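You operate a simulated robot arm through the tools that you are given. There is no shell and no other tool. Be economical: measure what you need, move in short steps, check, and stop when the job is done.

The job below is to be done with a simulated robot arm. You get a single attempt, and the scene is never put back.

## Task
Switch off and unplug the orange power box, spray the dust on its lid and wipe it off.
Fine: dial and bench strip off, then the orange plug into the orange dish, then spray; wipe with the green sponge and put it back; leave the other plugs in. What is to be rubbed or washed off counts as gone when no trace of it is left.
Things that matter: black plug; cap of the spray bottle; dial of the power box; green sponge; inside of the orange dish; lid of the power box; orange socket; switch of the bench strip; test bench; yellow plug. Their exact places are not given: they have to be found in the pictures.

The check looks at the end state, three seconds after you hand in, the way a careful person would. Anything else that was tipped, shoved, dropped, spilled or broken makes it a failure. Lids that push on must go on centred and level and be pressed home; caps that screw on are set level and turned clockwise until they are tight.

## Robot
A 6-joint arm with a two-finger parallel gripper on a trunk, on a base that drives. Base frame: it is fixed to the floor where the robot stands at the start and does not move with it; the origin is under the middle of the robot, x ahead of it, y to its left, z up. Readings come in m, rad, newtons and seconds.
With the tool pointing down near the work surface it reaches from about 0.18 to 0.74 m from the robot's upright axis, wherever it stands. Its first joint turns from -2.897 to 2.897 rad. Places, roughly: black plug [0.5, -0.5, 0.9]; cap of the spray bottle [0.6, 0.2, 1.1]; dial of the power box [0.4, 0, 1]; inside of the orange dish [0.6, -0.8, 0.9]; lid of the power box [0.4, 0.2, 1]; orange socket [0.6, -0.5, 0.9]; switch of the bench strip [0.3, -0.5, 0.9]; test bench [0.6, -0.1, 0.5]; yellow plug [0.4, -0.5, 0.9]. Payload 3.91 kg.
Tool frame: the origin (TCP) lies between the finger pads and is the grasp point; the fingertips stand 0.03 m ahead of it; z points along the fingers, y is the line along which they close. Largest opening 0.11 m; finger width 0.02, thickness 0.01; the body of the gripper, 0.048 by 0.112 m, starts 0.055 m behind the TCP.
Orientation is that of the tool frame in the base frame, as a unit quaternion [x, y, z, w]. With the fingers straight down and closing along the base's y, the tool's x points along the base's -x, its y along +y and its z along -z.

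## Interface
- The arm moves only by the tool nudge_tool. Its argument "rows" is a list of rows, each a list of 3 entries, a list of its own where there are three numbers: the shift along the base's x, y, z in m, then the turn, a rotation vector about the base's x, y, z in degrees, then the finger opening in m, from 0 to 0.11. In form: [[[dx, dy, dz], [wx, wy, wz], grip], ...]. A call has 1 to 12 rows; each row shifts and turns the commanded pose from where the row before left it. A row lasts 0.2 s, in which the tool goes at most 0.05 m and 0.15 rad; a call with a longer step from one row to the next is refused whole, and so is a gripper value outside its range. Where a pose cannot be reached the arm comes as near as it can. A force on the tool above 40 N (or 10 N above the force at the start of the call, whichever is more), or a blocked arm, ends the call early, and 0.2 s more pass. Each finger travels about 0.045 m/s and halts on what it meets, pressing with about 20 N; the grip force reading is that of the motor and also rises with nothing between the fingers. The clock runs only during rows and for 0.2 s after the last one: add rows that do not move to give the fingers time. It gives the time, the measured TCP pose, the force on the tool (base axes), the opening and the grip force at its end, in the units of the frame above (readings bear some noise), with the torque about the TCP (base axes, N m) and any sound that the robot's microphone picked up.
- Cameras (640 x 400 px; columns grow to the right, rows downward): "scene" is now at [0.0202, 0.1421, 1.5605]; the picture's right is [-0.14, -0.99, 0.00], its down [-0.68, 0.10, -0.72] and it looks along [0.72, -0.10, -0.69] (base axes); focal length 276 px, centre (320, 200). "wrist" rides on the gripper at [0.071, 0.022, -0.107] in the tool frame; the picture's right is [-0.29, 0.96, 0.00], its down [-0.76, -0.23, -0.61] and it looks along [-0.58, -0.18, 0.79] (tool axes); focal length 243 px, centre (320, 200).
- get_image(camera): a new picture of that camera. The clock stands still meanwhile.
- raise_lower(by): slides the trunk up (or, below 0, down) by that many m; the arm and the scene camera ride with it, the base frame stays. It gives what a move gives, with no picture.
- base_move(legs): drives the robot by 1 to 6 legs, each [ahead, left, turn to the left] in m, m and rad, along the robot's own axes; the way and the turn of a leg run together, so that a leg with both is an arc; at most 1.5 m and 3.142 rad a leg. The arm and the cameras ride along, it lands a little off, and it stops where it bumps. It gives what a move gives.
- head_to(pan, tilt): turns the head with the scene camera to pan (to the left, within 1.501 rad either way) and tilt (down, from -0.506 to 1.204), counted from straight ahead of the robot. It gives what a move gives.
- pixel_to_xyz(camera, pixels): for up to 12 pixels [column, row] of the newest picture of that camera ("zoom" is the newest enlarged one), the place [x, y, z] in the base frame of the surface seen there, good to about 0.002 m. The clock stands still meanwhile.
- zoom(camera, box): a new picture of the part [left, top, right, bottom] of that camera's present view, enlarged. The clock stands still meanwhile.
- close_job(): hands the job in; it is judged then, once.

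Keep the steps short. Do not move on a guess: measure, check each grasp and each placing, and mend mistakes. In all there are 80 turns and 52 pictures (those below and enlarged ones count). Leave the gripper open and the arm clear of the work at the hand-in unless told otherwise, and finish with a single line.

The tools are called after "Emit:" by a JSON object that holds its "op" and its "data". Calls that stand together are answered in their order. nudge_tool: Moves the arm, as the interface text tells. Its arguments: {"type":"object","properties":{"rows":{"type":"array","items":{"type":"array"}}},"required":["rows"]} The other tools are called the same way: raise_lower (by) slides the trunk up or down; base_move (legs) drives the base; head_to (pan, tilt) turns the head that bears the scene camera; get_image (camera) takes a picture; pixel_to_xyz (camera, pixels) gives the place of the surface under pixels of a picture; zoom (camera, box) takes an enlarged picture of a part of a camera's view; close_job () hands the job in.

At the start:

```text
t: 0.0
ee_pos: [0.3428, -0.204, 1.2993]
orientation: [0.0, 1.0, -0.001, -0.001]
contact_force: [0.3, 0.6, -0.4]
wrist_torque: [-0.02, 0.0, 0.01]
finger_gap: 0.1099
grip_force: 0.1
trunk travel left (down, up): [-0.525, 0.065]
robot x, y, heading: [-0.0006, 0.0002, -0.003]
head pan, tilt: [-0.141, 0.761]
```

scene: 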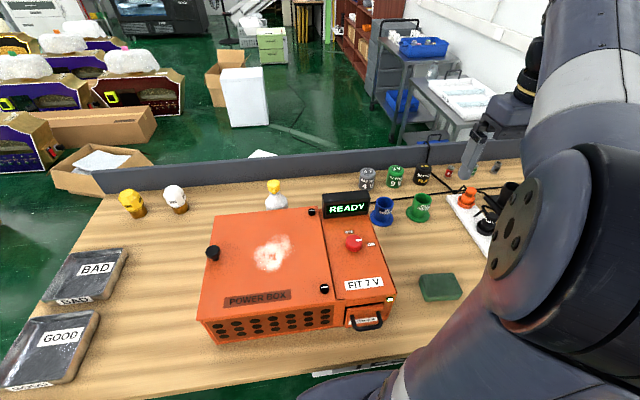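
wrist: 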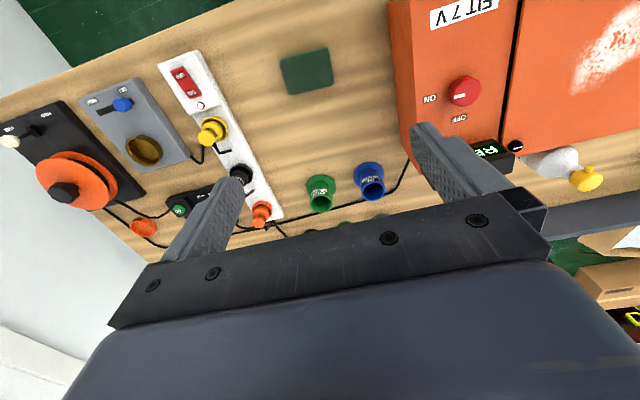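

I see the power box with its red dial (wrist 463,92), the white strip with a red rocker (185,82), three plugs, and the green sponge. Next I zoom in on these and measure them.

Emit:
{"op": "zoom", "data": {"camera": "wrist", "box": [100, 40, 340, 260]}}

Emit:
{"op": "zoom", "data": {"camera": "wrist", "box": [390, 0, 640, 200]}}

Emit:
{"op": "pixel_to_xyz", "data": {"camera": "wrist", "pixels": [[463, 92], [450, 130], [180, 75], [187, 90], [212, 128], [240, 174], [260, 213], [143, 227], [306, 70], [590, 180], [550, 163], [205, 60]]}}

Emit:
{"op": "pixel_to_xyz", "data": {"camera": "scene", "pixels": [[274, 185], [275, 203], [272, 255], [440, 287], [353, 243], [375, 250], [467, 200], [485, 225], [212, 253], [325, 289], [312, 212], [240, 225]]}}

```text
1.82 times, centred on (220, 150) of wrist
```

zoom: 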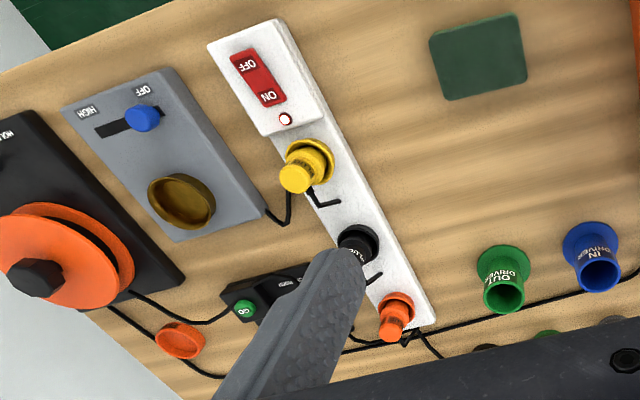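

```text
2.00 times, centred on (515, 100) of wrist
```

zoom: 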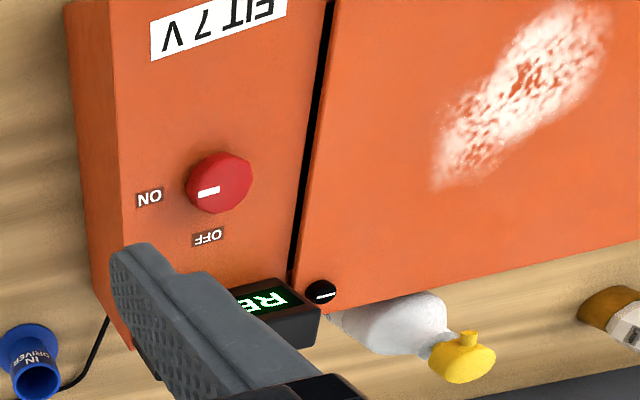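

```text
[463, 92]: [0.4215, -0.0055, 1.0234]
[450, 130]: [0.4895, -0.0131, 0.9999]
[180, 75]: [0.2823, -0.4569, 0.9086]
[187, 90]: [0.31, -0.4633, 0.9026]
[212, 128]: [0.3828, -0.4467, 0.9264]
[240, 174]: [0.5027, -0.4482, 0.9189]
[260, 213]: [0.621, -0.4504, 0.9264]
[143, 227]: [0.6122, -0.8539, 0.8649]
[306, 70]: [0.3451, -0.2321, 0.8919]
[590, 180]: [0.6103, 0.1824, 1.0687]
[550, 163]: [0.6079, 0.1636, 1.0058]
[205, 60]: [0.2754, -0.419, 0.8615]
```

```text
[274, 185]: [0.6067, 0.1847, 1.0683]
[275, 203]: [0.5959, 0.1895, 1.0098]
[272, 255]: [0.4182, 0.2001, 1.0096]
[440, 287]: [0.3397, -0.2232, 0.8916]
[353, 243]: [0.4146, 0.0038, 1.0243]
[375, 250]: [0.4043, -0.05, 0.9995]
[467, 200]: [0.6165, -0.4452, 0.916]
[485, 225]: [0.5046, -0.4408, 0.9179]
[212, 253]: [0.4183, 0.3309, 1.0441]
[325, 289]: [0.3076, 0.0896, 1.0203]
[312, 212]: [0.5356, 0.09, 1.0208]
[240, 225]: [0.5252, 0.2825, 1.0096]
```

The dial's white mark points towards ON. I measure the dial, its labels and the latch knobs in the newest zoom.

Emit:
{"op": "pixel_to_xyz", "data": {"camera": "zoom", "pixels": [[218, 172], [208, 192], [149, 197], [207, 238], [250, 180], [190, 180], [222, 152], [205, 213], [463, 345], [468, 335], [400, 315], [495, 360]]}}

Emit:
{"op": "zoom", "data": {"camera": "scene", "box": [220, 170, 400, 282]}}

```text
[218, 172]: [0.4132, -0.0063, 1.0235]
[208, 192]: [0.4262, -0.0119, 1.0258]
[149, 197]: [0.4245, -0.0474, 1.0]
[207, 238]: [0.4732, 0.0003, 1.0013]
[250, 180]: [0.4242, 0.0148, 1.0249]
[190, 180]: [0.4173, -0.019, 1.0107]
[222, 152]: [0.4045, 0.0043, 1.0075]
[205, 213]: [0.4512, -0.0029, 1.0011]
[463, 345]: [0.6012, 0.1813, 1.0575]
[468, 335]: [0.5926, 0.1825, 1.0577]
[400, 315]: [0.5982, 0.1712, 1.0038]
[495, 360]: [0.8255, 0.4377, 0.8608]
```

```text
3.56 times, centred on (310, 226) of scene
```

zoom: 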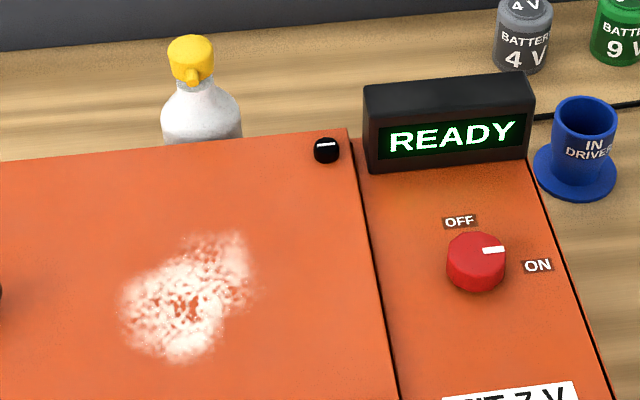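

I measure the dial's edges and the spray bottle cap in the scene zoom, then the remaining latch knob area.

Emit:
{"op": "pixel_to_xyz", "data": {"camera": "zoom", "pixels": [[450, 252], [476, 238], [502, 255], [476, 258], [476, 285], [538, 266], [460, 221], [190, 50], [172, 52], [212, 50], [192, 75], [440, 85]]}}

Emit:
{"op": "nudge_tool", "data": {"rows": [[[0.013, 0.04, -0.02], [0, 0, -7.5], 0.08], [[0.013, 0.04, -0.02], [0, 0, -7.5], 0.08], [[0.013, 0.04, -0.02], [0, 0, -7.5], 0.08], [[0.013, 0.04, -0.02], [0, 0, -7.5], 0.08], [[0.013, 0.04, -0.02], [0, 0, -7.5], 0.08], [[0.013, 0.004, -0.03], [0, 0, -7.5], 0.08]]}}

Emit:
{"op": "get_image", "data": {"camera": "wrist"}}

```text
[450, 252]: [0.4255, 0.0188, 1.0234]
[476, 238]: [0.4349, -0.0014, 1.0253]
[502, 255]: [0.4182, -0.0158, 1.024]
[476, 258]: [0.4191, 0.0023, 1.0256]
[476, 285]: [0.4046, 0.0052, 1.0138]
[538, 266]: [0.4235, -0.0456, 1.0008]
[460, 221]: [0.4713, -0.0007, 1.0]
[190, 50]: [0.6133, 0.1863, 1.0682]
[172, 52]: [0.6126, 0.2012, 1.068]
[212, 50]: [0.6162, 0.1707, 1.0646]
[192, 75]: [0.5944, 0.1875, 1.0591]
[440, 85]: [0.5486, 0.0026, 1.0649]
```

```text
t: 1.4
ee_pos: [0.4203, 0.0023, 1.1681]
orientation: [0.383, 0.924, 0.001, 0.0]
contact_force: [-0.1, -0.5, 0.8]
wrist_torque: [-0.01, -0.03, -0.02]
finger_gap: 0.0801
grip_force: 0.1
trunk travel left (down, up): [-0.525, 0.065]
robot x, y, heading: [0.0032, -0.0003, 0.004]
head pan, tilt: [-0.141, 0.761]
```

```text
46 pictures are left
```

wrist: 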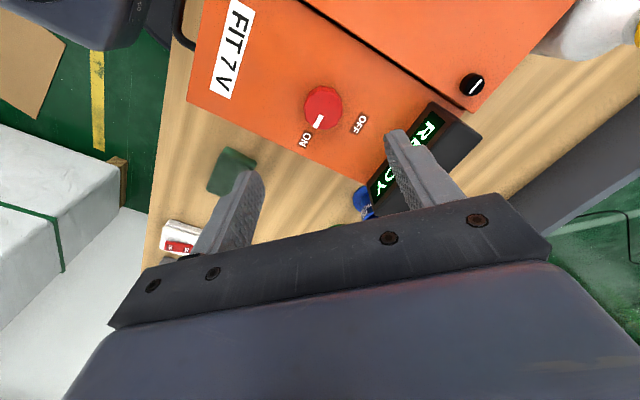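

The gripper is above the dial (centre about 0.419, 0.0015, top 1.025) and turned -45°. I descend with the fingers around it and close.

Emit:
{"op": "nudge_tool", "data": {"rows": [[[-0.001, -0.001, -0.04], [0, 0, 0], 0.07], [[0, 0, -0.04], [0, 0, 0], 0.07], [[0, 0, -0.03], [0, 0, 0], 0.07], [[0, 0, -0.02], [0, 0, 0], 0.07], [[0, 0, 0], [0, 0, 0], 0.05], [[0, 0, 0], [0, 0, 0], 0.03], [[0, 0, 0], [0, 0, 0], 0.03], [[0, 0, 0], [0, 0, 0], 0.03]]}}

```text
t: 3.2
ee_pos: [0.4223, 0.0019, 1.0373]
orientation: [0.382, 0.924, 0.0, 0.001]
contact_force: [12.3, 13.4, -3.5]
wrist_torque: [0.5, -0.86, 0.07]
finger_gap: 0.0412
grip_force: 44.9
trunk travel left (down, up): [-0.525, 0.065]
robot x, y, heading: [-0.0007, -0.0013, -0.002]
head pan, tilt: [-0.141, 0.761]
```

The dial is gripped at 0.041 but pushes the tool sideways by 18 N along +x+y. I shift 2 mm that way to centre.

Emit:
{"op": "nudge_tool", "data": {"rows": [[[0.0015, 0.0015, 0], [0, 0, 0], 0.03], [[0, 0, 0], [0, 0, 0], 0.03]]}}

```text
t: 3.8
ee_pos: [0.4218, 0.0036, 1.0367]
orientation: [0.383, 0.924, -0.001, -0.001]
contact_force: [7.6, 13.2, -9.0]
wrist_torque: [-0.2, -0.94, 0.07]
finger_gap: 0.0411
grip_force: 44.9
trunk travel left (down, up): [-0.525, 0.065]
robot x, y, heading: [-0.0026, -0.0019, 0.003]
head pan, tilt: [-0.141, 0.761]
```

The side force has dropped a little. I turn the dial counterclockwise (ON at -y to OFF at +x) by half first and read the forces.

Emit:
{"op": "nudge_tool", "data": {"rows": [[[0, 0.002, 0], [0, 0, 7.5], 0.03], [[0, 0, 0], [0, 0, 7.5], 0.03], [[0, 0, 0], [0, 0, 7.5], 0.03], [[0, 0, 0], [0, 0, 7.5], 0.03], [[0, 0, 0], [0, 0, 7.5], 0.03], [[0, 0, 0], [0, 0, 7.5], 0.03]]}}

Emit:
{"op": "get_image", "data": {"camera": "scene"}}

```text
t: 5.2
ee_pos: [0.4217, 0.0005, 1.0374]
orientation: [-0.002, 1.0, 0.0, -0.002]
contact_force: [2.7, -17.4, -16.3]
wrist_torque: [-0.65, -0.48, -0.09]
finger_gap: 0.0412
grip_force: 44.6
trunk travel left (down, up): [-0.525, 0.065]
robot x, y, heading: [-0.0013, -0.001, 0.002]
head pan, tilt: [-0.141, 0.761]
```

```text
45 pictures are left
```

scene: 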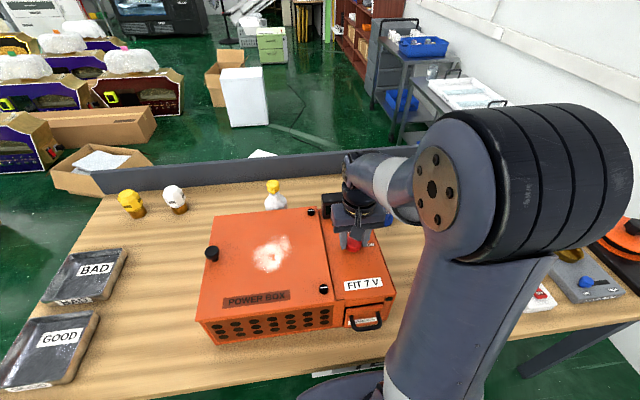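

The arm follows; now the side force is -17 N in y, so I ease back 2 mm and turn the other 45°.

Emit:
{"op": "nudge_tool", "data": {"rows": [[[0, -0.0025, 0], [0, 0, 7.5], 0.03], [[0, 0, 0], [0, 0, 7.5], 0.03], [[0, 0, 0], [0, 0, 7.5], 0.03], [[0, 0, 0], [0, 0, 7.5], 0.03], [[0, 0, 0], [0, 0, 7.5], 0.03], [[0, 0, 0], [0, 0, 7.5], 0.03], [[0, 0, 0], [0, 0, 2], 0.03]]}}

Emit:
{"op": "zoom", "data": {"camera": "wrist", "box": [160, 0, 480, 200]}}

```text
t: 6.8
ee_pos: [0.4232, -0.0023, 1.0405]
orientation: [-0.399, 0.917, 0.001, 0.001]
contact_force: [1.6, -21.0, -22.7]
wrist_torque: [-0.65, -0.09, -0.66]
finger_gap: 0.0407
grip_force: 45.0
trunk travel left (down, up): [-0.525, 0.065]
robot x, y, heading: [0.0004, -0.0021, -0.002]
head pan, tilt: [-0.141, 0.761]
```

```text
2.00 times, centred on (320, 100) of wrist
```

zoom: 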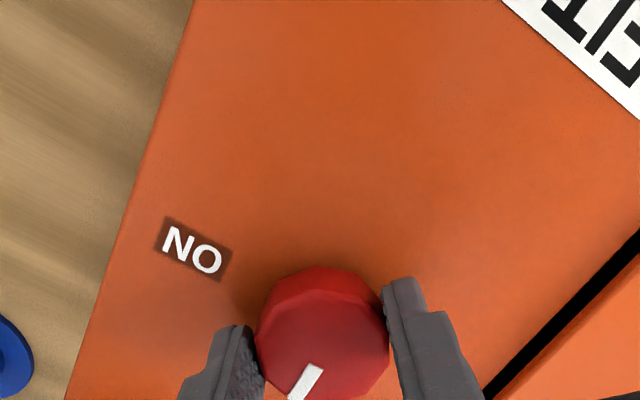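

The dial has turned and now resists with 0.66 N m, probably at its stop. I open, rise and look.

Emit:
{"op": "nudge_tool", "data": {"rows": [[[0, 0, 0], [0, 0, -2], 0.06], [[0, 0, 0], [0, 0, 0], 0.08], [[0, 0, 0], [0, 0, 0], 0.08], [[0, 0, 0.03], [0, 0, 0], 0.08], [[0, 0, 0.04], [0, 0, 0], 0.08], [[0, -0.03, 0.04], [0, 0, -8], 0.08], [[0, -0.04, 0.02], [0, 0, -8], 0.08], [[0, -0.04, 0], [0, 0, -8], 0.08], [[0, -0.04, 0], [0, 0, -8], 0.08], [[0, -0.04, 0], [0, 0, -8], 0.08], [[0, -0.03, 0], [0, 0, -5], 0.08]]}}

Emit:
{"op": "zoom", "data": {"camera": "scene", "box": [220, 170, 400, 282]}}

Emit:
{"op": "get_image", "data": {"camera": "wrist"}}

```text
t: 9.2
ee_pos: [0.4224, -0.2234, 1.1698]
orientation: [0.001, 1.0, 0.001, 0.0]
contact_force: [0.0, -0.4, -0.5]
wrist_torque: [0.02, 0.0, 0.0]
finger_gap: 0.0802
grip_force: 0.1
trunk travel left (down, up): [-0.525, 0.065]
robot x, y, heading: [-0.0009, -0.0012, -0.003]
head pan, tilt: [-0.141, 0.761]
```

```text
3.56 times, centred on (310, 226) of scene
```

zoom: 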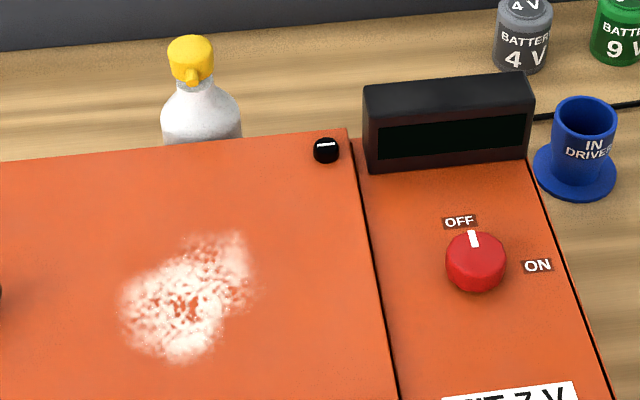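

```text
42 pictures are left
```

wrist: 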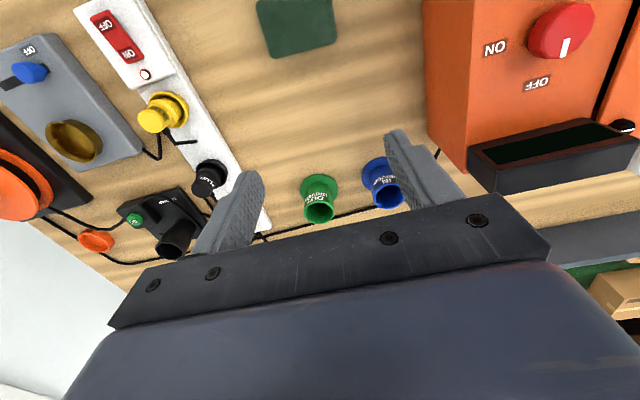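

The dial is OFF and the READY display dark. Now the strip switch: I zoom on it and measure it.

Emit:
{"op": "zoom", "data": {"camera": "wrist", "box": [60, 0, 220, 100]}}

Emit:
{"op": "pixel_to_xyz", "data": {"camera": "zoom", "pixels": [[145, 55], [165, 85], [180, 110], [200, 130], [220, 155], [250, 185], [270, 220], [170, 52], [270, 180], [130, 50], [285, 235], [340, 298]]}}

```text
4.00 times, centred on (140, 50) of wrist
```

zoom: 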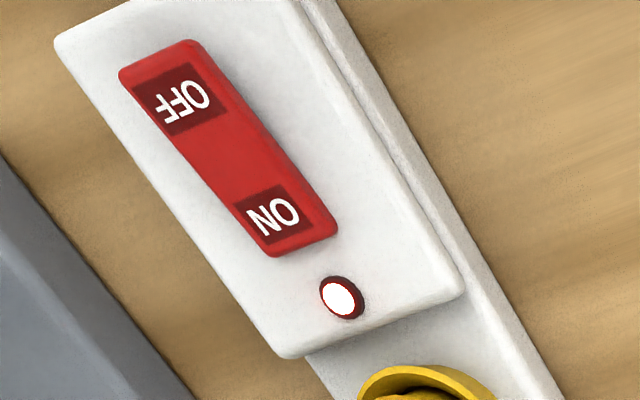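

```text
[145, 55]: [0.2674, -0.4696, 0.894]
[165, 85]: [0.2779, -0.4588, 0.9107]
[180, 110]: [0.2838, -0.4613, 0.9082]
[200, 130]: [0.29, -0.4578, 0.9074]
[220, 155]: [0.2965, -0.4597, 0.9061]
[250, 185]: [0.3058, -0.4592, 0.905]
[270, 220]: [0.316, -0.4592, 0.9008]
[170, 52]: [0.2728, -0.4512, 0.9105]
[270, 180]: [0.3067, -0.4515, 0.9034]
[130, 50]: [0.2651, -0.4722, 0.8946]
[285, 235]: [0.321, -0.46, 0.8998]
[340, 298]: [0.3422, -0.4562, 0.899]
```

Rocker: OFF end is up (0.911 at x≈0.275), ON end is pressed (0.900). I bring the closed fingers above the OFF end.

Emit:
{"op": "nudge_tool", "data": {"rows": [[[-0.025, -0.039, -0.01], [0, 0, 0], 0.05], [[-0.025, -0.039, -0.01], [0, 0, 0], 0.0], [[-0.025, -0.039, -0.02], [0, 0, 0], 0.0], [[-0.025, -0.039, -0.03], [0, 0, 0], 0.0], [[-0.025, -0.039, -0.03], [0, 0, 0], 0.0], [[-0.0224, -0.0406, -0.03], [0, 0, 0], 0.0], [[0, 0, -0.03], [0, 0, 0], 0.0], [[0, 0, -0.03], [0, 0, 0], 0.0], [[0, 0, 0], [0, 0, 0], 0.0]]}}

Emit:
{"op": "get_image", "data": {"camera": "wrist"}}

```text
refused: row 3 steps farther than a row can; nothing moved
```

```text
40 pictures are left
```

wrist: 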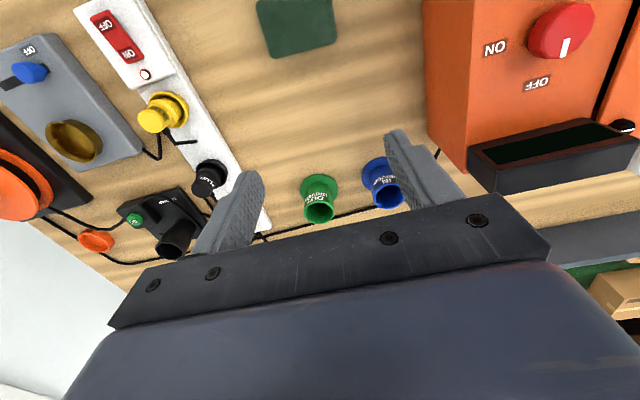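

The step was too long; I split it up.

Emit:
{"op": "nudge_tool", "data": {"rows": [[[-0.025, -0.039, -0.01], [0, 0, 0], 0.05], [[-0.025, -0.039, -0.01], [0, 0, 0], 0.0], [[-0.025, -0.039, -0.01], [0, 0, 0], 0.0], [[-0.025, -0.039, -0.01], [0, 0, 0], 0.0], [[-0.025, -0.039, -0.01], [0, 0, 0], 0.0], [[-0.0224, -0.0406, -0.01], [0, 0, 0], 0.0], [[0, 0, -0.045], [0, 0, 0], 0.0], [[0, 0, -0.045], [0, 0, 0], 0.0], [[0, 0, -0.04], [0, 0, 0], 0.0], [[0, 0, 0], [0, 0, 0], 0.0]]}}

Emit:
{"op": "get_image", "data": {"camera": "wrist"}}

```text
t: 11.4
ee_pos: [0.2735, -0.456, 0.9773]
orientation: [0.0, 1.0, 0.0, 0.0]
contact_force: [-0.1, 0.4, 0.3]
wrist_torque: [-0.02, 0.01, -0.01]
finger_gap: 0.0
grip_force: 19.7
trunk travel left (down, up): [-0.525, 0.065]
robot x, y, heading: [-0.0007, -0.0023, 0.0]
head pan, tilt: [-0.141, 0.761]
```

```text
39 pictures are left
```

wrist: 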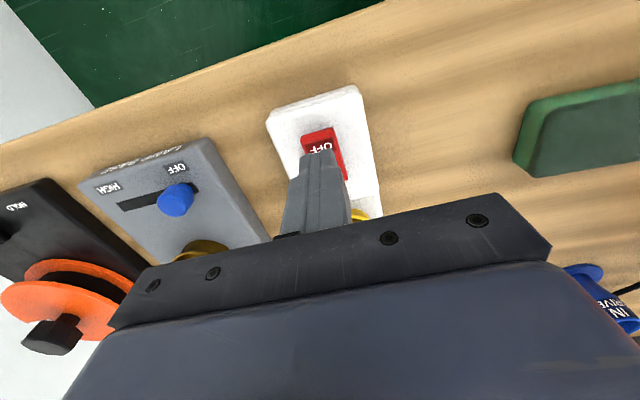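

The closed fingers are over the OFF end. I press straight down in small steps to about tip z 0.899, then lift.

Emit:
{"op": "nudge_tool", "data": {"rows": [[[0, -0.002, -0.02], [0, 0, 0], 0.0], [[0, 0, -0.012], [0, 0, 0], 0.0], [[0, 0, -0.006], [0, 0, 0], 0.0], [[0, 0, -0.005], [0, 0, 0], 0.0], [[0, 0, -0.005], [0, 0, 0], 0.0]]}}

Emit:
{"op": "nudge_tool", "data": {"rows": [[[0, 0, 0.03], [0, 0, 0], 0.0], [[0, 0, 0.04], [0, 0, 0], 0.0], [[0.02, 0, 0.04], [0, 0, 0], 0.03], [[0.04, 0, 0.03], [0, 0, 0], 0.06], [[0.04, 0, 0.03], [0, 0, 0], 0.06]]}}

Emit:
{"op": "get_image", "data": {"camera": "wrist"}}

```text
t: 12.6
ee_pos: [0.2744, -0.4579, 0.9324]
orientation: [0.001, 1.0, -0.001, 0.001]
contact_force: [-1.5, 0.4, 7.6]
wrist_torque: [0.08, 0.0, -0.05]
finger_gap: 0.0
grip_force: 20.1
trunk travel left (down, up): [-0.525, 0.065]
robot x, y, heading: [-0.0046, 0.0026, -0.001]
head pan, tilt: [-0.141, 0.761]
```

```text
t: 13.8
ee_pos: [0.3771, -0.4572, 1.1011]
orientation: [0.001, 1.0, 0.001, -0.002]
contact_force: [0.5, 0.4, -0.4]
wrist_torque: [0.0, 0.01, -0.01]
finger_gap: 0.0596
grip_force: 0.0
trunk travel left (down, up): [-0.525, 0.065]
robot x, y, heading: [-0.0007, 0.0041, -0.003]
head pan, tilt: [-0.141, 0.761]
```

```text
38 pictures are left
```

wrist: 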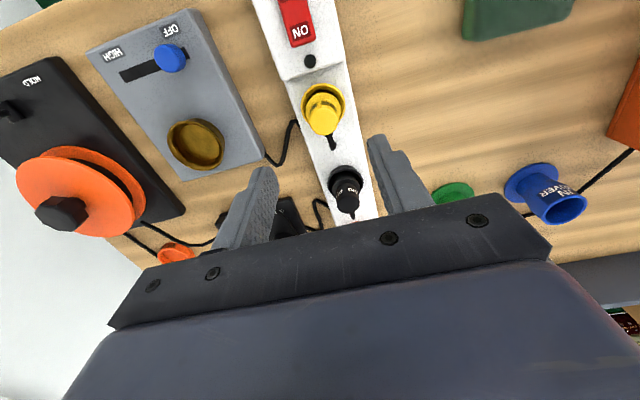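

The strip's lamp is dark: it is off. The orange plug (0.62,-0.45) and the dish (0.61,-0.85) are too far, so I need to drive right. First I raise the arm and look to the right with the head.

Emit:
{"op": "nudge_tool", "data": {"rows": [[[-0.02, 0.03, 0.03], [0, 0, 0], 0.06], [[-0.02, 0.03, 0.03], [0, 0, 0], 0.06], [[0, 0.03, 0.03], [0, 0, 0], 0.06], [[0, 0.03, 0.03], [0, 0, 0], 0.06]]}}

Emit:
{"op": "head_to", "data": {"pan": -0.9, "tilt": 0.7}}

Emit:
{"op": "get_image", "data": {"camera": "scene"}}

```text
t: 14.8
ee_pos: [0.3332, -0.3382, 1.2214]
orientation: [-0.001, 1.0, 0.0, 0.0]
contact_force: [0.1, -0.1, 0.2]
wrist_torque: [0.0, 0.01, -0.02]
finger_gap: 0.0601
grip_force: 0.2
trunk travel left (down, up): [-0.525, 0.065]
robot x, y, heading: [-0.0015, 0.0017, 0.002]
head pan, tilt: [-0.141, 0.761]
```

```text
t: 15.9
ee_pos: [0.3334, -0.3389, 1.2218]
orientation: [0.0, 1.0, 0.001, 0.0]
contact_force: [-0.2, 0.6, 0.7]
wrist_torque: [-0.02, 0.02, 0.05]
finger_gap: 0.0599
grip_force: 0.0
trunk travel left (down, up): [-0.525, 0.065]
robot x, y, heading: [0.0019, -0.0021, -0.005]
head pan, tilt: [-0.901, 0.7]
```

```text
37 pictures are left
```

scene: 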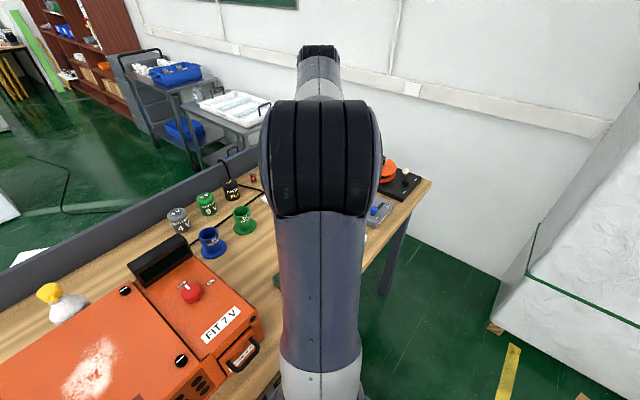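

The way right seems free; I measure the white block and the floor and wall there.

Emit:
{"op": "pixel_to_xyz", "data": {"camera": "scene", "pixels": [[495, 315], [530, 275], [580, 370], [500, 270], [430, 180], [385, 290], [500, 360], [480, 200]]}}

```text
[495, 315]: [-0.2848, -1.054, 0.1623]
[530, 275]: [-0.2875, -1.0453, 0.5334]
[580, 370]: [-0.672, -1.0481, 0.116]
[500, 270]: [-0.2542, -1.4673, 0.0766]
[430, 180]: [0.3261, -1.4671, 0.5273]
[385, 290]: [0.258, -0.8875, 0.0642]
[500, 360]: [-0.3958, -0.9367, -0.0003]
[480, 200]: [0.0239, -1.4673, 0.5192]
```

Free space up to y≈-1.05. I drive right 0.52 m and look.

Emit:
{"op": "base_move", "data": {"legs": [[0, -0.52, 0]]}}

Emit:
{"op": "head_to", "data": {"pan": 0.0, "tilt": 0.75}}

Emit:
{"op": "get_image", "data": {"camera": "scene"}}

Emit:
{"op": "get_image", "data": {"camera": "wrist"}}

```text
t: 18.9
ee_pos: [0.3354, -0.8551, 1.2219]
orientation: [-0.001, 1.0, 0.0, -0.001]
contact_force: [0.1, 0.4, 0.0]
wrist_torque: [0.01, -0.01, 0.0]
finger_gap: 0.0601
grip_force: 0.1
trunk travel left (down, up): [-0.525, 0.065]
robot x, y, heading: [-0.0008, -0.5165, 0.001]
head pan, tilt: [-0.901, 0.7]
```

```text
t: 20.1
ee_pos: [0.3372, -0.8555, 1.2204]
orientation: [-0.001, 1.0, 0.001, 0.0]
contact_force: [-0.4, 0.9, 0.4]
wrist_torque: [0.01, 0.02, 0.0]
finger_gap: 0.0601
grip_force: 0.1
trunk travel left (down, up): [-0.525, 0.065]
robot x, y, heading: [-0.0019, -0.5189, 0.005]
head pan, tilt: [0.0, 0.75]
```

```text
36 pictures are left
```

scene: 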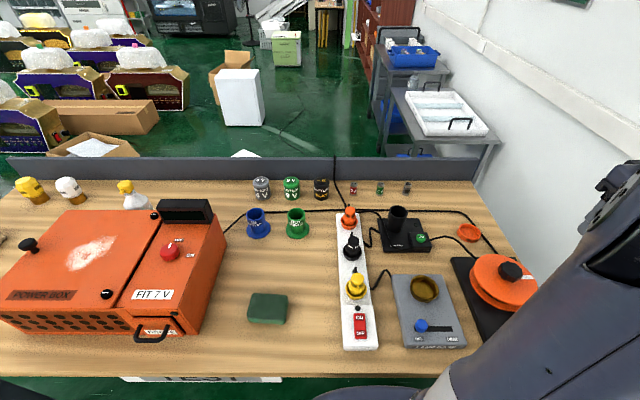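

```text
35 pictures are left
```

wrist: 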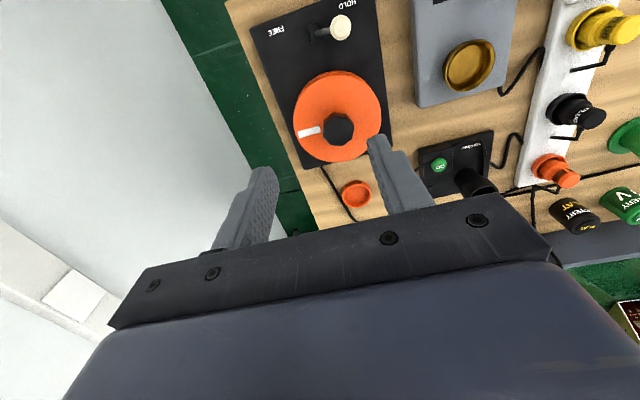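

Good view of everything. I zoom on the strip's plugs and dish.

Emit:
{"op": "zoom", "data": {"camera": "scene", "box": [320, 180, 500, 292]}}

Emit:
{"op": "pixel_to_xyz", "data": {"camera": "zoom", "pixels": [[105, 100], [105, 130], [85, 148], [128, 155], [90, 110], [120, 110], [533, 185], [500, 188], [565, 192], [530, 172], [533, 208], [110, 225]]}}

```text
3.56 times, centred on (410, 236) of scene
```

zoom: 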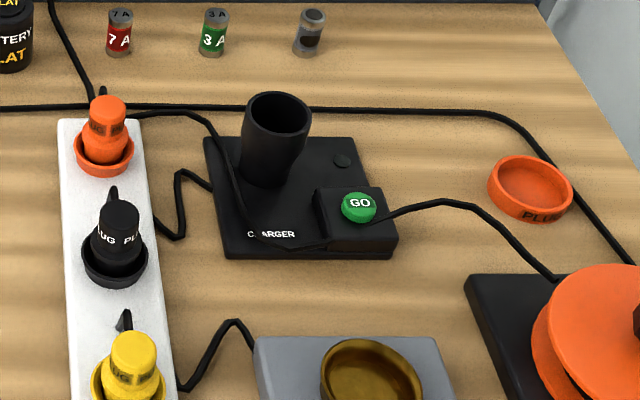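

```text
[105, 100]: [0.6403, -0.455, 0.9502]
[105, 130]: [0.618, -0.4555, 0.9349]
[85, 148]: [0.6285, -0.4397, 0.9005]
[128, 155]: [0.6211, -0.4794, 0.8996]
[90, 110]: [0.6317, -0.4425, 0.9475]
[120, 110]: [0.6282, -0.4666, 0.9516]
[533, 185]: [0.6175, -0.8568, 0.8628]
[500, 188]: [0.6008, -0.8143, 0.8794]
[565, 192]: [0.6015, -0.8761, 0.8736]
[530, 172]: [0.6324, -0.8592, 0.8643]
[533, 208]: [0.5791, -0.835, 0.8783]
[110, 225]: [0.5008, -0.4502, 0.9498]
```

Orange plug: axis about (0.631,-0.455), top at 0.951. I go above it, gripper open 0.06.

Emit:
{"op": "nudge_tool", "data": {"rows": [[[0.0267, 0.0364, 0], [0, 0, 0], 0.07], [[0.0267, 0.0364, 0], [0, 0, 0], 0.07], [[0.0267, 0.0364, 0], [0, 0, 0], 0.07], [[0.0267, 0.0364, 0], [0, 0, 0], 0.07], [[0.0267, 0.0364, 0], [0, 0, 0], 0.07], [[0.0267, 0.0364, 0], [0, 0, 0], 0.07], [[0.0267, 0.0364, 0], [0, 0, 0], 0.07], [[0.0267, 0.0364, 0], [0, 0, 0], 0.07], [[0.0267, 0.0364, 0], [0, 0, 0], 0.07], [[0.0267, 0.0364, 0], [0, 0, 0], 0.07], [[0.0267, 0.0364, 0], [0, 0, 0], 0.07]]}}

Emit:
{"op": "nudge_tool", "data": {"rows": [[[0, 0, -0.045], [0, 0, 0], 0.07], [[0, 0, -0.045], [0, 0, 0], 0.07], [[0, 0, -0.045], [0, 0, 0], 0.07], [[0, 0, -0.035], [0, 0, 0], 0.07], [[0, 0, 0], [0, 0, 0], 0.07]]}}

Emit:
{"op": "get_image", "data": {"camera": "wrist"}}

Emit:
{"op": "zoom", "data": {"camera": "scene", "box": [270, 150, 430, 250]}}

```text
t: 22.5
ee_pos: [0.6307, -0.4536, 1.2203]
orientation: [-0.001, 1.0, 0.0, 0.0]
contact_force: [0.3, -0.7, 0.8]
wrist_torque: [-0.01, -0.04, -0.02]
finger_gap: 0.07
grip_force: 0.1
trunk travel left (down, up): [-0.525, 0.065]
robot x, y, heading: [-0.0013, -0.518, 0.002]
head pan, tilt: [0.0, 0.75]
```

```text
t: 23.7
ee_pos: [0.6295, -0.4519, 1.0481]
orientation: [-0.001, 1.0, 0.0, 0.0]
contact_force: [0.6, -0.7, 0.6]
wrist_torque: [0.01, -0.01, -0.03]
finger_gap: 0.0698
grip_force: 0.0
trunk travel left (down, up): [-0.525, 0.065]
robot x, y, heading: [0.0009, -0.5172, 0.004]
head pan, tilt: [0.0, 0.75]
```

```text
33 pictures are left
```

wrist: 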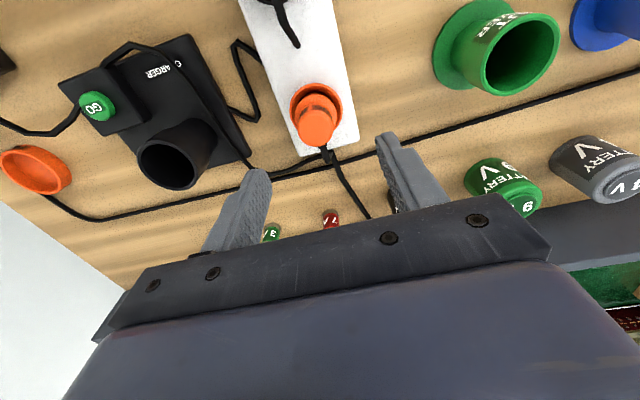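

```text
4.00 times, centred on (350, 200) of scene
```

zoom: 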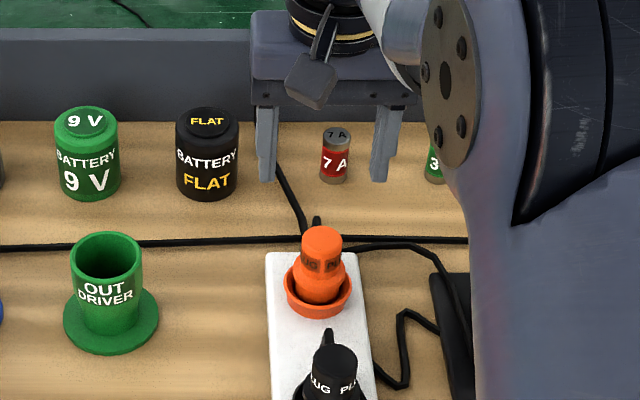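

The plug stands below between the fingers. I measure its top and the dish in this wrist picture.

Emit:
{"op": "pixel_to_xyz", "data": {"camera": "wrist", "pixels": [[319, 124], [306, 122], [333, 124], [319, 135], [317, 105], [35, 170], [10, 170], [65, 170], [40, 150], [28, 190], [180, 165], [147, 125]]}}

```text
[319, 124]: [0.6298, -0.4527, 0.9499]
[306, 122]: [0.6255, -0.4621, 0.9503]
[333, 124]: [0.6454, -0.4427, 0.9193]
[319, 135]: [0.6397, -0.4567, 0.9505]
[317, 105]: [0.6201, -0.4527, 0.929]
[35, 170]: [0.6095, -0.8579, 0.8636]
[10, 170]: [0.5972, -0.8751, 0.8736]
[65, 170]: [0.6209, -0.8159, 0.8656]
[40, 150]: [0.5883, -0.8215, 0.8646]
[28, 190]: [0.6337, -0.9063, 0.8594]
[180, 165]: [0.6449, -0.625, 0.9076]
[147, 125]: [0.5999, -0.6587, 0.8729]
```

The plug axis is at about (0.631,-0.454). I descend to TCP 0.936 and close.

Emit:
{"op": "nudge_tool", "data": {"rows": [[[0.002, -0.002, -0.04], [0, 0, 0], 0.06], [[0, 0, -0.04], [0, 0, 0], 0.06], [[0, 0, -0.032], [0, 0, 0], 0.06], [[0, 0, 0], [0, 0, 0], 0.04], [[0, 0, 0], [0, 0, 0], 0.02], [[0, 0, 0], [0, 0, 0], 0.01], [[0, 0, 0], [0, 0, 0], 0.01], [[0, 0, 0], [0, 0, 0], 0.01]]}}

```text
t: 25.5
ee_pos: [0.6307, -0.4552, 0.9382]
orientation: [-0.002, 1.0, 0.0, 0.0]
contact_force: [0.2, -0.8, -1.1]
wrist_torque: [-0.01, 0.03, -0.03]
finger_gap: 0.0409
grip_force: 19.6
trunk travel left (down, up): [-0.525, 0.065]
robot x, y, heading: [0.001, -0.5181, 0.004]
head pan, tilt: [0.0, 0.75]
heard: snap
```

The fingers stopped at 0.041 and a snap was heard; I look before going on.

Emit:
{"op": "zoom", "data": {"camera": "scene", "box": [270, 150, 430, 250]}}

Emit:
{"op": "zoom", "data": {"camera": "wrist", "box": [200, 40, 440, 190]}}

```text
4.00 times, centred on (350, 200) of scene
```

zoom: 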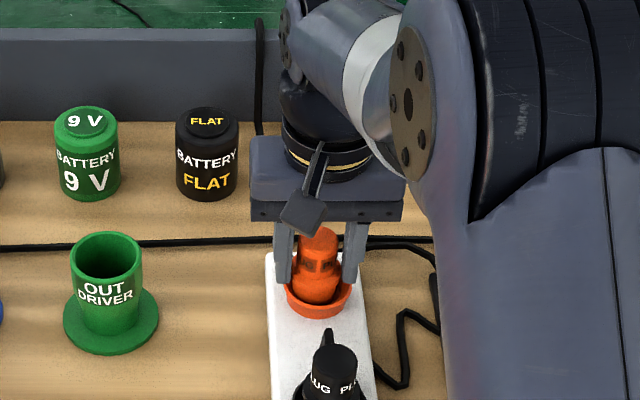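

```text
2.67 times, centred on (320, 115) of wrist
```

zoom: 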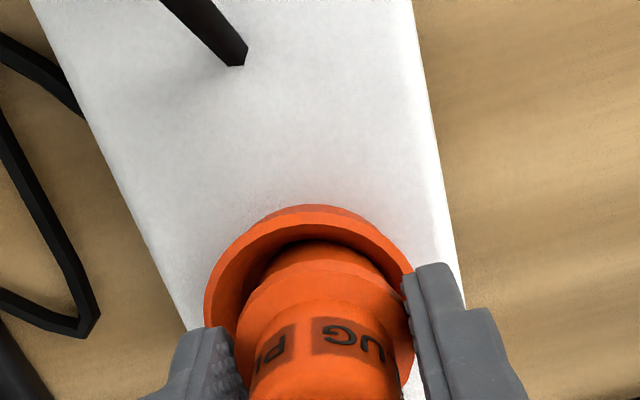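

The fingers hold the plug's wider lower flange. I pull straight up in small steps and watch the force.

Emit:
{"op": "nudge_tool", "data": {"rows": [[[0, 0, 0.005], [0, 0, 0], 0.01], [[0, 0, 0.005], [0, 0, 0], 0.01], [[0, 0, 0.01], [0, 0, 0], 0.01], [[0, 0, 0.01], [0, 0, 0], 0.01], [[0, 0, 0.02], [0, 0, 0], 0.01]]}}

Emit:
{"op": "zoom", "data": {"camera": "scene", "box": [270, 150, 430, 250]}}

```text
t: 26.7
ee_pos: [0.6316, -0.4559, 0.9882]
orientation: [-0.003, 1.0, 0.0, 0.0]
contact_force: [-0.1, 0.6, -0.4]
wrist_torque: [0.03, -0.01, 0.03]
finger_gap: 0.041
grip_force: 20.1
trunk travel left (down, up): [-0.525, 0.065]
robot x, y, heading: [0.0011, -0.5168, 0.002]
head pan, tilt: [0.0, 0.75]
```

```text
4.00 times, centred on (350, 200) of scene
```

zoom: 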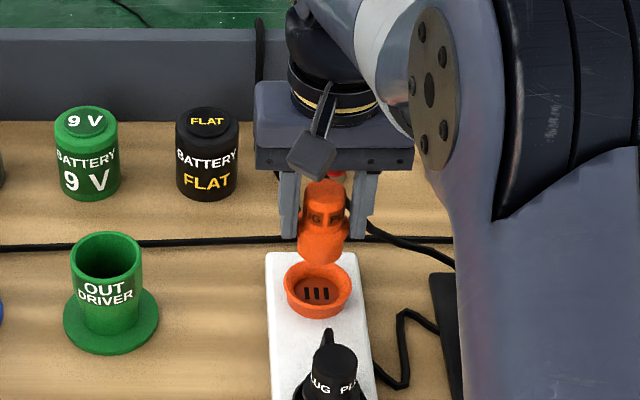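

The plug is out and held. I lift it and carry it over to the dish (centre about 0.609,-0.846).

Emit:
{"op": "nudge_tool", "data": {"rows": [[[0, 0, 0.045], [0, 0, 0], 0.01], [[0, 0, 0.045], [0, 0, 0], 0.01], [[0, -0.039, 0], [0, 0, 0], 0.01], [[-0.002, -0.039, 0], [0, 0, 0], 0.01], [[-0.003, -0.039, 0], [0, 0, 0], 0.01], [[-0.003, -0.039, 0], [0, 0, 0], 0.01], [[-0.003, -0.039, 0], [0, 0, 0], 0.01], [[-0.003, -0.039, 0], [0, 0, 0], 0.01], [[-0.003, -0.039, 0], [0, 0, 0], 0.01], [[-0.003, -0.039, 0], [0, 0, 0], 0.01], [[-0.003, -0.039, 0], [0, 0, 0], 0.01], [[0, -0.039, 0], [0, 0, 0], 0.01]]}}

Emit:
{"op": "nudge_tool", "data": {"rows": [[[0, 0, -0.04], [0, 0, 0], 0.01], [[0, 0, -0.04], [0, 0, 0], 0.01], [[0, 0, 0], [0, 0, 0], 0.01]]}}

Emit:
{"op": "get_image", "data": {"camera": "scene"}}

Emit:
{"op": "get_image", "data": {"camera": "wrist"}}

```text
t: 29.3
ee_pos: [0.6086, -0.8464, 1.0797]
orientation: [-0.003, 1.0, -0.001, 0.0]
contact_force: [-0.2, 0.3, -0.6]
wrist_torque: [0.01, 0.0, -0.01]
finger_gap: 0.0411
grip_force: 19.8
trunk travel left (down, up): [-0.525, 0.065]
robot x, y, heading: [0.0002, -0.5177, 0.002]
head pan, tilt: [0.0, 0.75]
```

```text
t: 30.1
ee_pos: [0.6095, -0.8442, 1.0003]
orientation: [-0.002, 1.0, 0.0, 0.0]
contact_force: [-0.2, 0.1, 0.0]
wrist_torque: [0.01, 0.0, 0.01]
finger_gap: 0.0408
grip_force: 19.4
trunk travel left (down, up): [-0.525, 0.065]
robot x, y, heading: [0.001, -0.5181, 0.005]
head pan, tilt: [0.0, 0.75]
```

```text
28 pictures are left
```

scene: 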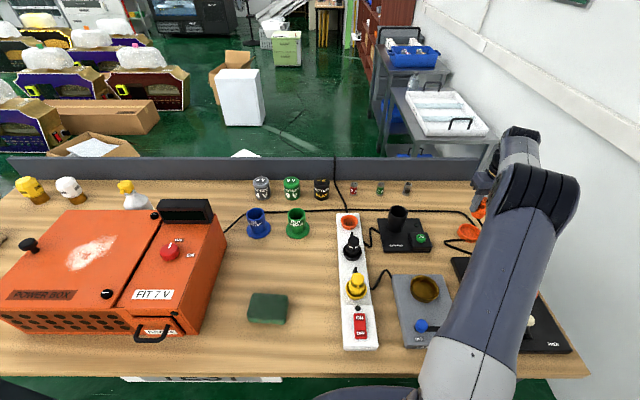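

```text
27 pictures are left
```

wrist: 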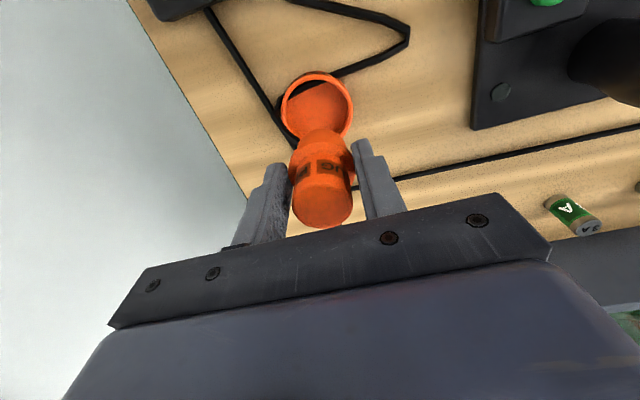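

I measure the dish rim here to confirm the centre.

Emit:
{"op": "pixel_to_xyz", "data": {"camera": "wrist", "pixels": [[284, 106], [352, 106], [317, 75], [318, 82], [350, 115], [286, 122], [318, 120], [298, 90], [295, 170], [350, 175], [322, 215]]}}

Emit:
{"op": "zoom", "data": {"camera": "scene", "box": [430, 180, 530, 250]}}

```text
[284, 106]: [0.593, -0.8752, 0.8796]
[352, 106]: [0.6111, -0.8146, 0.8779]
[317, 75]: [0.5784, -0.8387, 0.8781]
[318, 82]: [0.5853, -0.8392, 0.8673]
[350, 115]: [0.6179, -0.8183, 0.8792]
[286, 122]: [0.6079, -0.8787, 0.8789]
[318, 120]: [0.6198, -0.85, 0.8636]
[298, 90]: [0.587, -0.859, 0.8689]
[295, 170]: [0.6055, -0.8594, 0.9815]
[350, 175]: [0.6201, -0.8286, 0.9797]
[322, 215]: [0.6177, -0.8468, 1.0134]
```

```text
5.71 times, centred on (480, 215) of scene
```

zoom: 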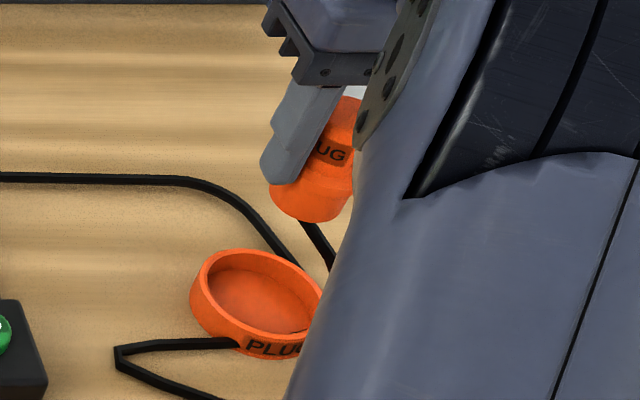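

Dish centre is (0.611,-0.847), inner floor 0.864. I measure the plug's bottom edge.

Emit:
{"op": "pixel_to_xyz", "data": {"camera": "zoom", "pixels": [[310, 217], [300, 210], [300, 195], [330, 212], [320, 205], [280, 178]]}}

```text
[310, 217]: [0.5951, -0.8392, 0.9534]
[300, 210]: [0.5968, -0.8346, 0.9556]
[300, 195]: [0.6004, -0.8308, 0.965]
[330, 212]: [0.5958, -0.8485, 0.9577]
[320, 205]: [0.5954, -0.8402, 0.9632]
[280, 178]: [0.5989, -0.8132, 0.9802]
```

The plug bottom is 0.047 below the TCP. I lower 0.084 and then creep to contact.

Emit:
{"op": "nudge_tool", "data": {"rows": [[[0.0015, -0.0015, -0.035], [0, 0, 0], 0.01], [[0, 0, -0.03], [0, 0, 0], 0.01], [[0, 0, -0.018], [0, 0, 0], 0.01], [[0, 0, -0.002], [0, 0, 0], 0.01], [[0, 0, -0.002], [0, 0, 0], 0.01]]}}

```text
t: 31.3
ee_pos: [0.611, -0.8475, 0.9159]
orientation: [-0.002, 1.0, -0.002, 0.003]
contact_force: [-2.2, 0.9, 25.0]
wrist_torque: [0.07, 0.01, 0.02]
finger_gap: 0.041
grip_force: 19.8
trunk travel left (down, up): [-0.525, 0.065]
robot x, y, heading: [0.004, -0.5149, 0.008]
head pan, tilt: [0.0, 0.75]
```

The plug is on the dish floor (25 N up). I open gently and rise.

Emit:
{"op": "nudge_tool", "data": {"rows": [[[0, 0, 0.001], [0, 0, 0], 0.045], [[0, 0, 0], [0, 0, 0], 0.055], [[0, 0, 0], [0, 0, 0], 0.06], [[0, 0, 0.02], [0, 0, 0], 0.06], [[0, 0, 0.04], [0, 0, 0], 0.06], [[0, 0, 0.045], [0, 0, 0], 0.06], [[0, 0, 0.045], [0, 0, 0], 0.06], [[-0.02, 0.04, 0.02], [0, 0, 0], 0.06], [[-0.02, 0.04, 0.02], [0, 0, 0], 0.06], [[-0.02, 0.04, 0.02], [0, 0, 0], 0.06], [[-0.02, 0.04, 0.02], [0, 0, 0], 0.06]]}}

Emit:
{"op": "get_image", "data": {"camera": "wrist"}}

Emit:
{"op": "get_image", "data": {"camera": "scene"}}

```text
t: 33.7
ee_pos: [0.5292, -0.6878, 1.1434]
orientation: [-0.001, 1.0, 0.0, -0.001]
contact_force: [-0.3, -0.2, -0.3]
wrist_torque: [0.02, 0.0, -0.02]
finger_gap: 0.0601
grip_force: 0.1
trunk travel left (down, up): [-0.525, 0.065]
robot x, y, heading: [0.003, -0.5175, 0.004]
head pan, tilt: [0.0, 0.75]
```

```text
25 pictures are left
```

wrist: 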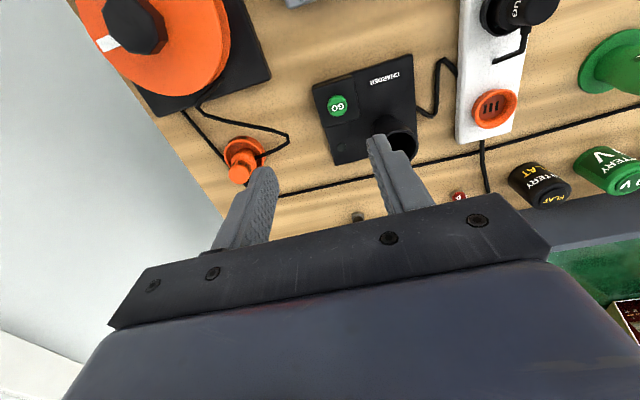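

```text
24 pictures are left
```

scene: 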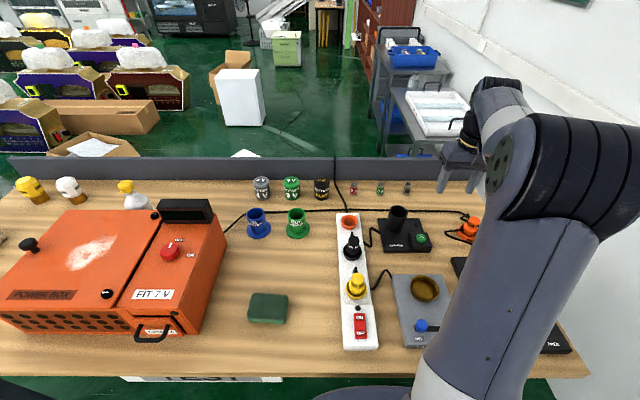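

The plug stands in the dish, the others are in place. I raise the arm and drive left 0.62 m to the box and bottle.

Emit:
{"op": "nudge_tool", "data": {"rows": [[[-0.03, 0, 0.035], [0, 0, 0], 0.06], [[-0.03, 0, 0.035], [0, 0, 0], 0.06], [[-0.02, 0, 0.03], [0, 0, 0], 0.06]]}}

Emit:
{"op": "base_move", "data": {"legs": [[0, 0.62, 0]]}}

Emit:
{"op": "get_image", "data": {"camera": "scene"}}

```text
t: 34.5
ee_pos: [0.4494, -0.6893, 1.2464]
orientation: [-0.001, 1.0, 0.0, 0.0]
contact_force: [0.1, 0.6, 0.0]
wrist_torque: [-0.02, -0.03, -0.03]
finger_gap: 0.06
grip_force: 0.0
trunk travel left (down, up): [-0.525, 0.065]
robot x, y, heading: [-0.0016, -0.5199, -0.0]
head pan, tilt: [0.0, 0.75]
```

```text
t: 38.0
ee_pos: [0.4493, -0.0756, 1.2463]
orientation: [0.006, 1.0, -0.001, 0.0]
contact_force: [0.1, -0.2, -0.3]
wrist_torque: [0.01, 0.05, -0.02]
finger_gap: 0.0599
grip_force: 0.0
trunk travel left (down, up): [-0.525, 0.065]
robot x, y, heading: [0.0, 0.1022, -0.014]
head pan, tilt: [0.0, 0.75]
```

```text
23 pictures are left
```

scene: 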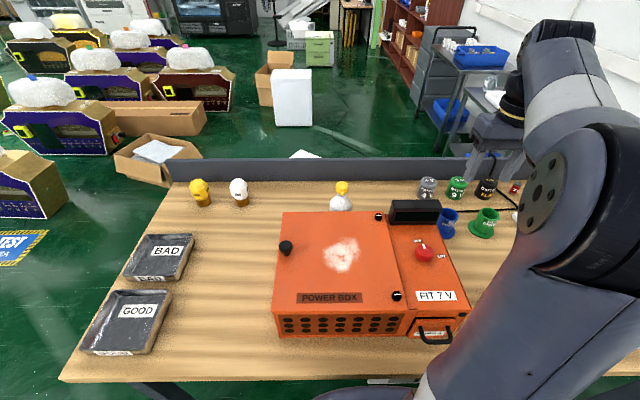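

I zoom on the bottle's cap and dust to check the nozzle direction.

Emit:
{"op": "zoom", "data": {"camera": "scene", "box": [290, 175, 402, 287]}}

Emit:
{"op": "pixel_to_xyz", "data": {"camera": "zoom", "pixels": [[205, 20], [180, 22], [230, 22], [205, 50], [205, 38], [205, 12], [200, 240], [155, 300], [280, 240], [260, 260], [200, 290], [240, 210]]}}

```text
3.57 times, centred on (346, 231) of scene
```

zoom: 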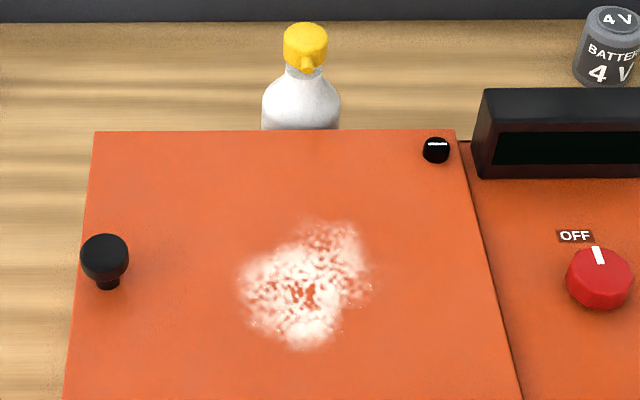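

```text
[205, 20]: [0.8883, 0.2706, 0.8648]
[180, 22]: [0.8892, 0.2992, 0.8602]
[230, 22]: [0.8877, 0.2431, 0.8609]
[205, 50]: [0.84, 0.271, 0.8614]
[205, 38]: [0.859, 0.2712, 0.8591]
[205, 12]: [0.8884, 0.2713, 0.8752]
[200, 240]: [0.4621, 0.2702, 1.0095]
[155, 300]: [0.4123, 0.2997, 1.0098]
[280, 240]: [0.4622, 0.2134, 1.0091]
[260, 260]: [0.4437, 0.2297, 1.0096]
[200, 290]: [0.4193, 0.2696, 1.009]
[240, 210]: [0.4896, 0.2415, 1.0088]
```

The nozzle faces the dust on the lid. I take the cap's and dust's coordinates on the zoom as drawn.

Emit:
{"op": "pixel_to_xyz", "data": {"camera": "zoom", "pixels": [[305, 35], [286, 40], [326, 40], [305, 25], [306, 65], [305, 48], [240, 275], [372, 270], [320, 220], [310, 350], [105, 250], [435, 145]]}}

```text
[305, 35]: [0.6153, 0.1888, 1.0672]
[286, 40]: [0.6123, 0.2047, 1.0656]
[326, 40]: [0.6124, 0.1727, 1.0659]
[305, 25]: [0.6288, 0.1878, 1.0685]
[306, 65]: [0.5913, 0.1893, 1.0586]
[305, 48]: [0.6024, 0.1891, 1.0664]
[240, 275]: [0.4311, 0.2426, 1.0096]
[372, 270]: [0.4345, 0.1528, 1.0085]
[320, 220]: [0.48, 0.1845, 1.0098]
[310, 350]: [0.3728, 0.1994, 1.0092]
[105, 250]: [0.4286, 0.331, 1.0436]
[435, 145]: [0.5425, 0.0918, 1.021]
```

Cap centre (0.615,0.188), top 1.067; dust spans x 0.373–0.480, y 0.153–0.243. I bring the closed fingers above the cap.

Emit:
{"op": "nudge_tool", "data": {"rows": [[[0.0237, 0.0377, 0], [0, 0, 0], 0.0], [[0.0237, 0.0377, 0], [0, 0, 0], 0.0], [[0.0237, 0.0377, 0], [0, 0, 0], 0.0], [[0.0237, 0.0377, 0], [0, 0, 0], 0.0], [[0.0237, 0.0377, 0], [0, 0, 0], 0.0], [[0.0237, 0.0377, 0], [0, 0, 0], 0.0], [[0.0237, 0.0377, 0], [0, 0, 0], 0.0], [[0, 0, -0.045], [0, 0, 0], 0.0], [[0, 0, -0.045], [0, 0, 0], 0.0], [[0, 0, -0.04], [0, 0, 0], 0.0], [[0, 0, 0], [0, 0, 0], 0.0]]}}

Emit:
{"op": "zoom", "data": {"camera": "wrist", "box": [200, 40, 440, 190]}}

```text
t: 40.4
ee_pos: [0.6164, 0.1896, 1.1164]
orientation: [0.005, 1.0, -0.001, 0.0]
contact_force: [0.4, -0.3, -0.1]
wrist_torque: [0.01, 0.01, -0.01]
finger_gap: 0.0
grip_force: 19.6
trunk travel left (down, up): [-0.525, 0.065]
robot x, y, heading: [0.0082, 0.1012, -0.009]
head pan, tilt: [0.0, 0.75]
```

```text
2.67 times, centred on (320, 115) of wrist
```

zoom: 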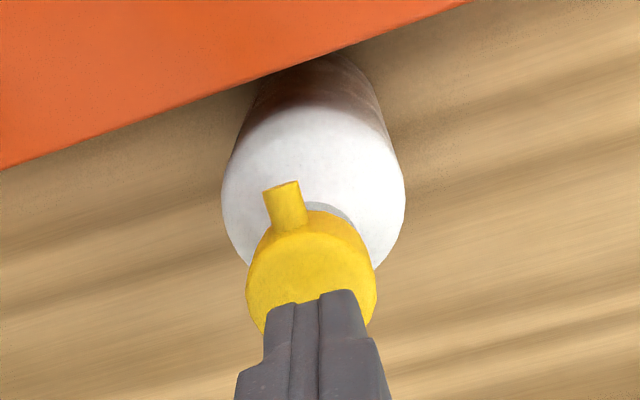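

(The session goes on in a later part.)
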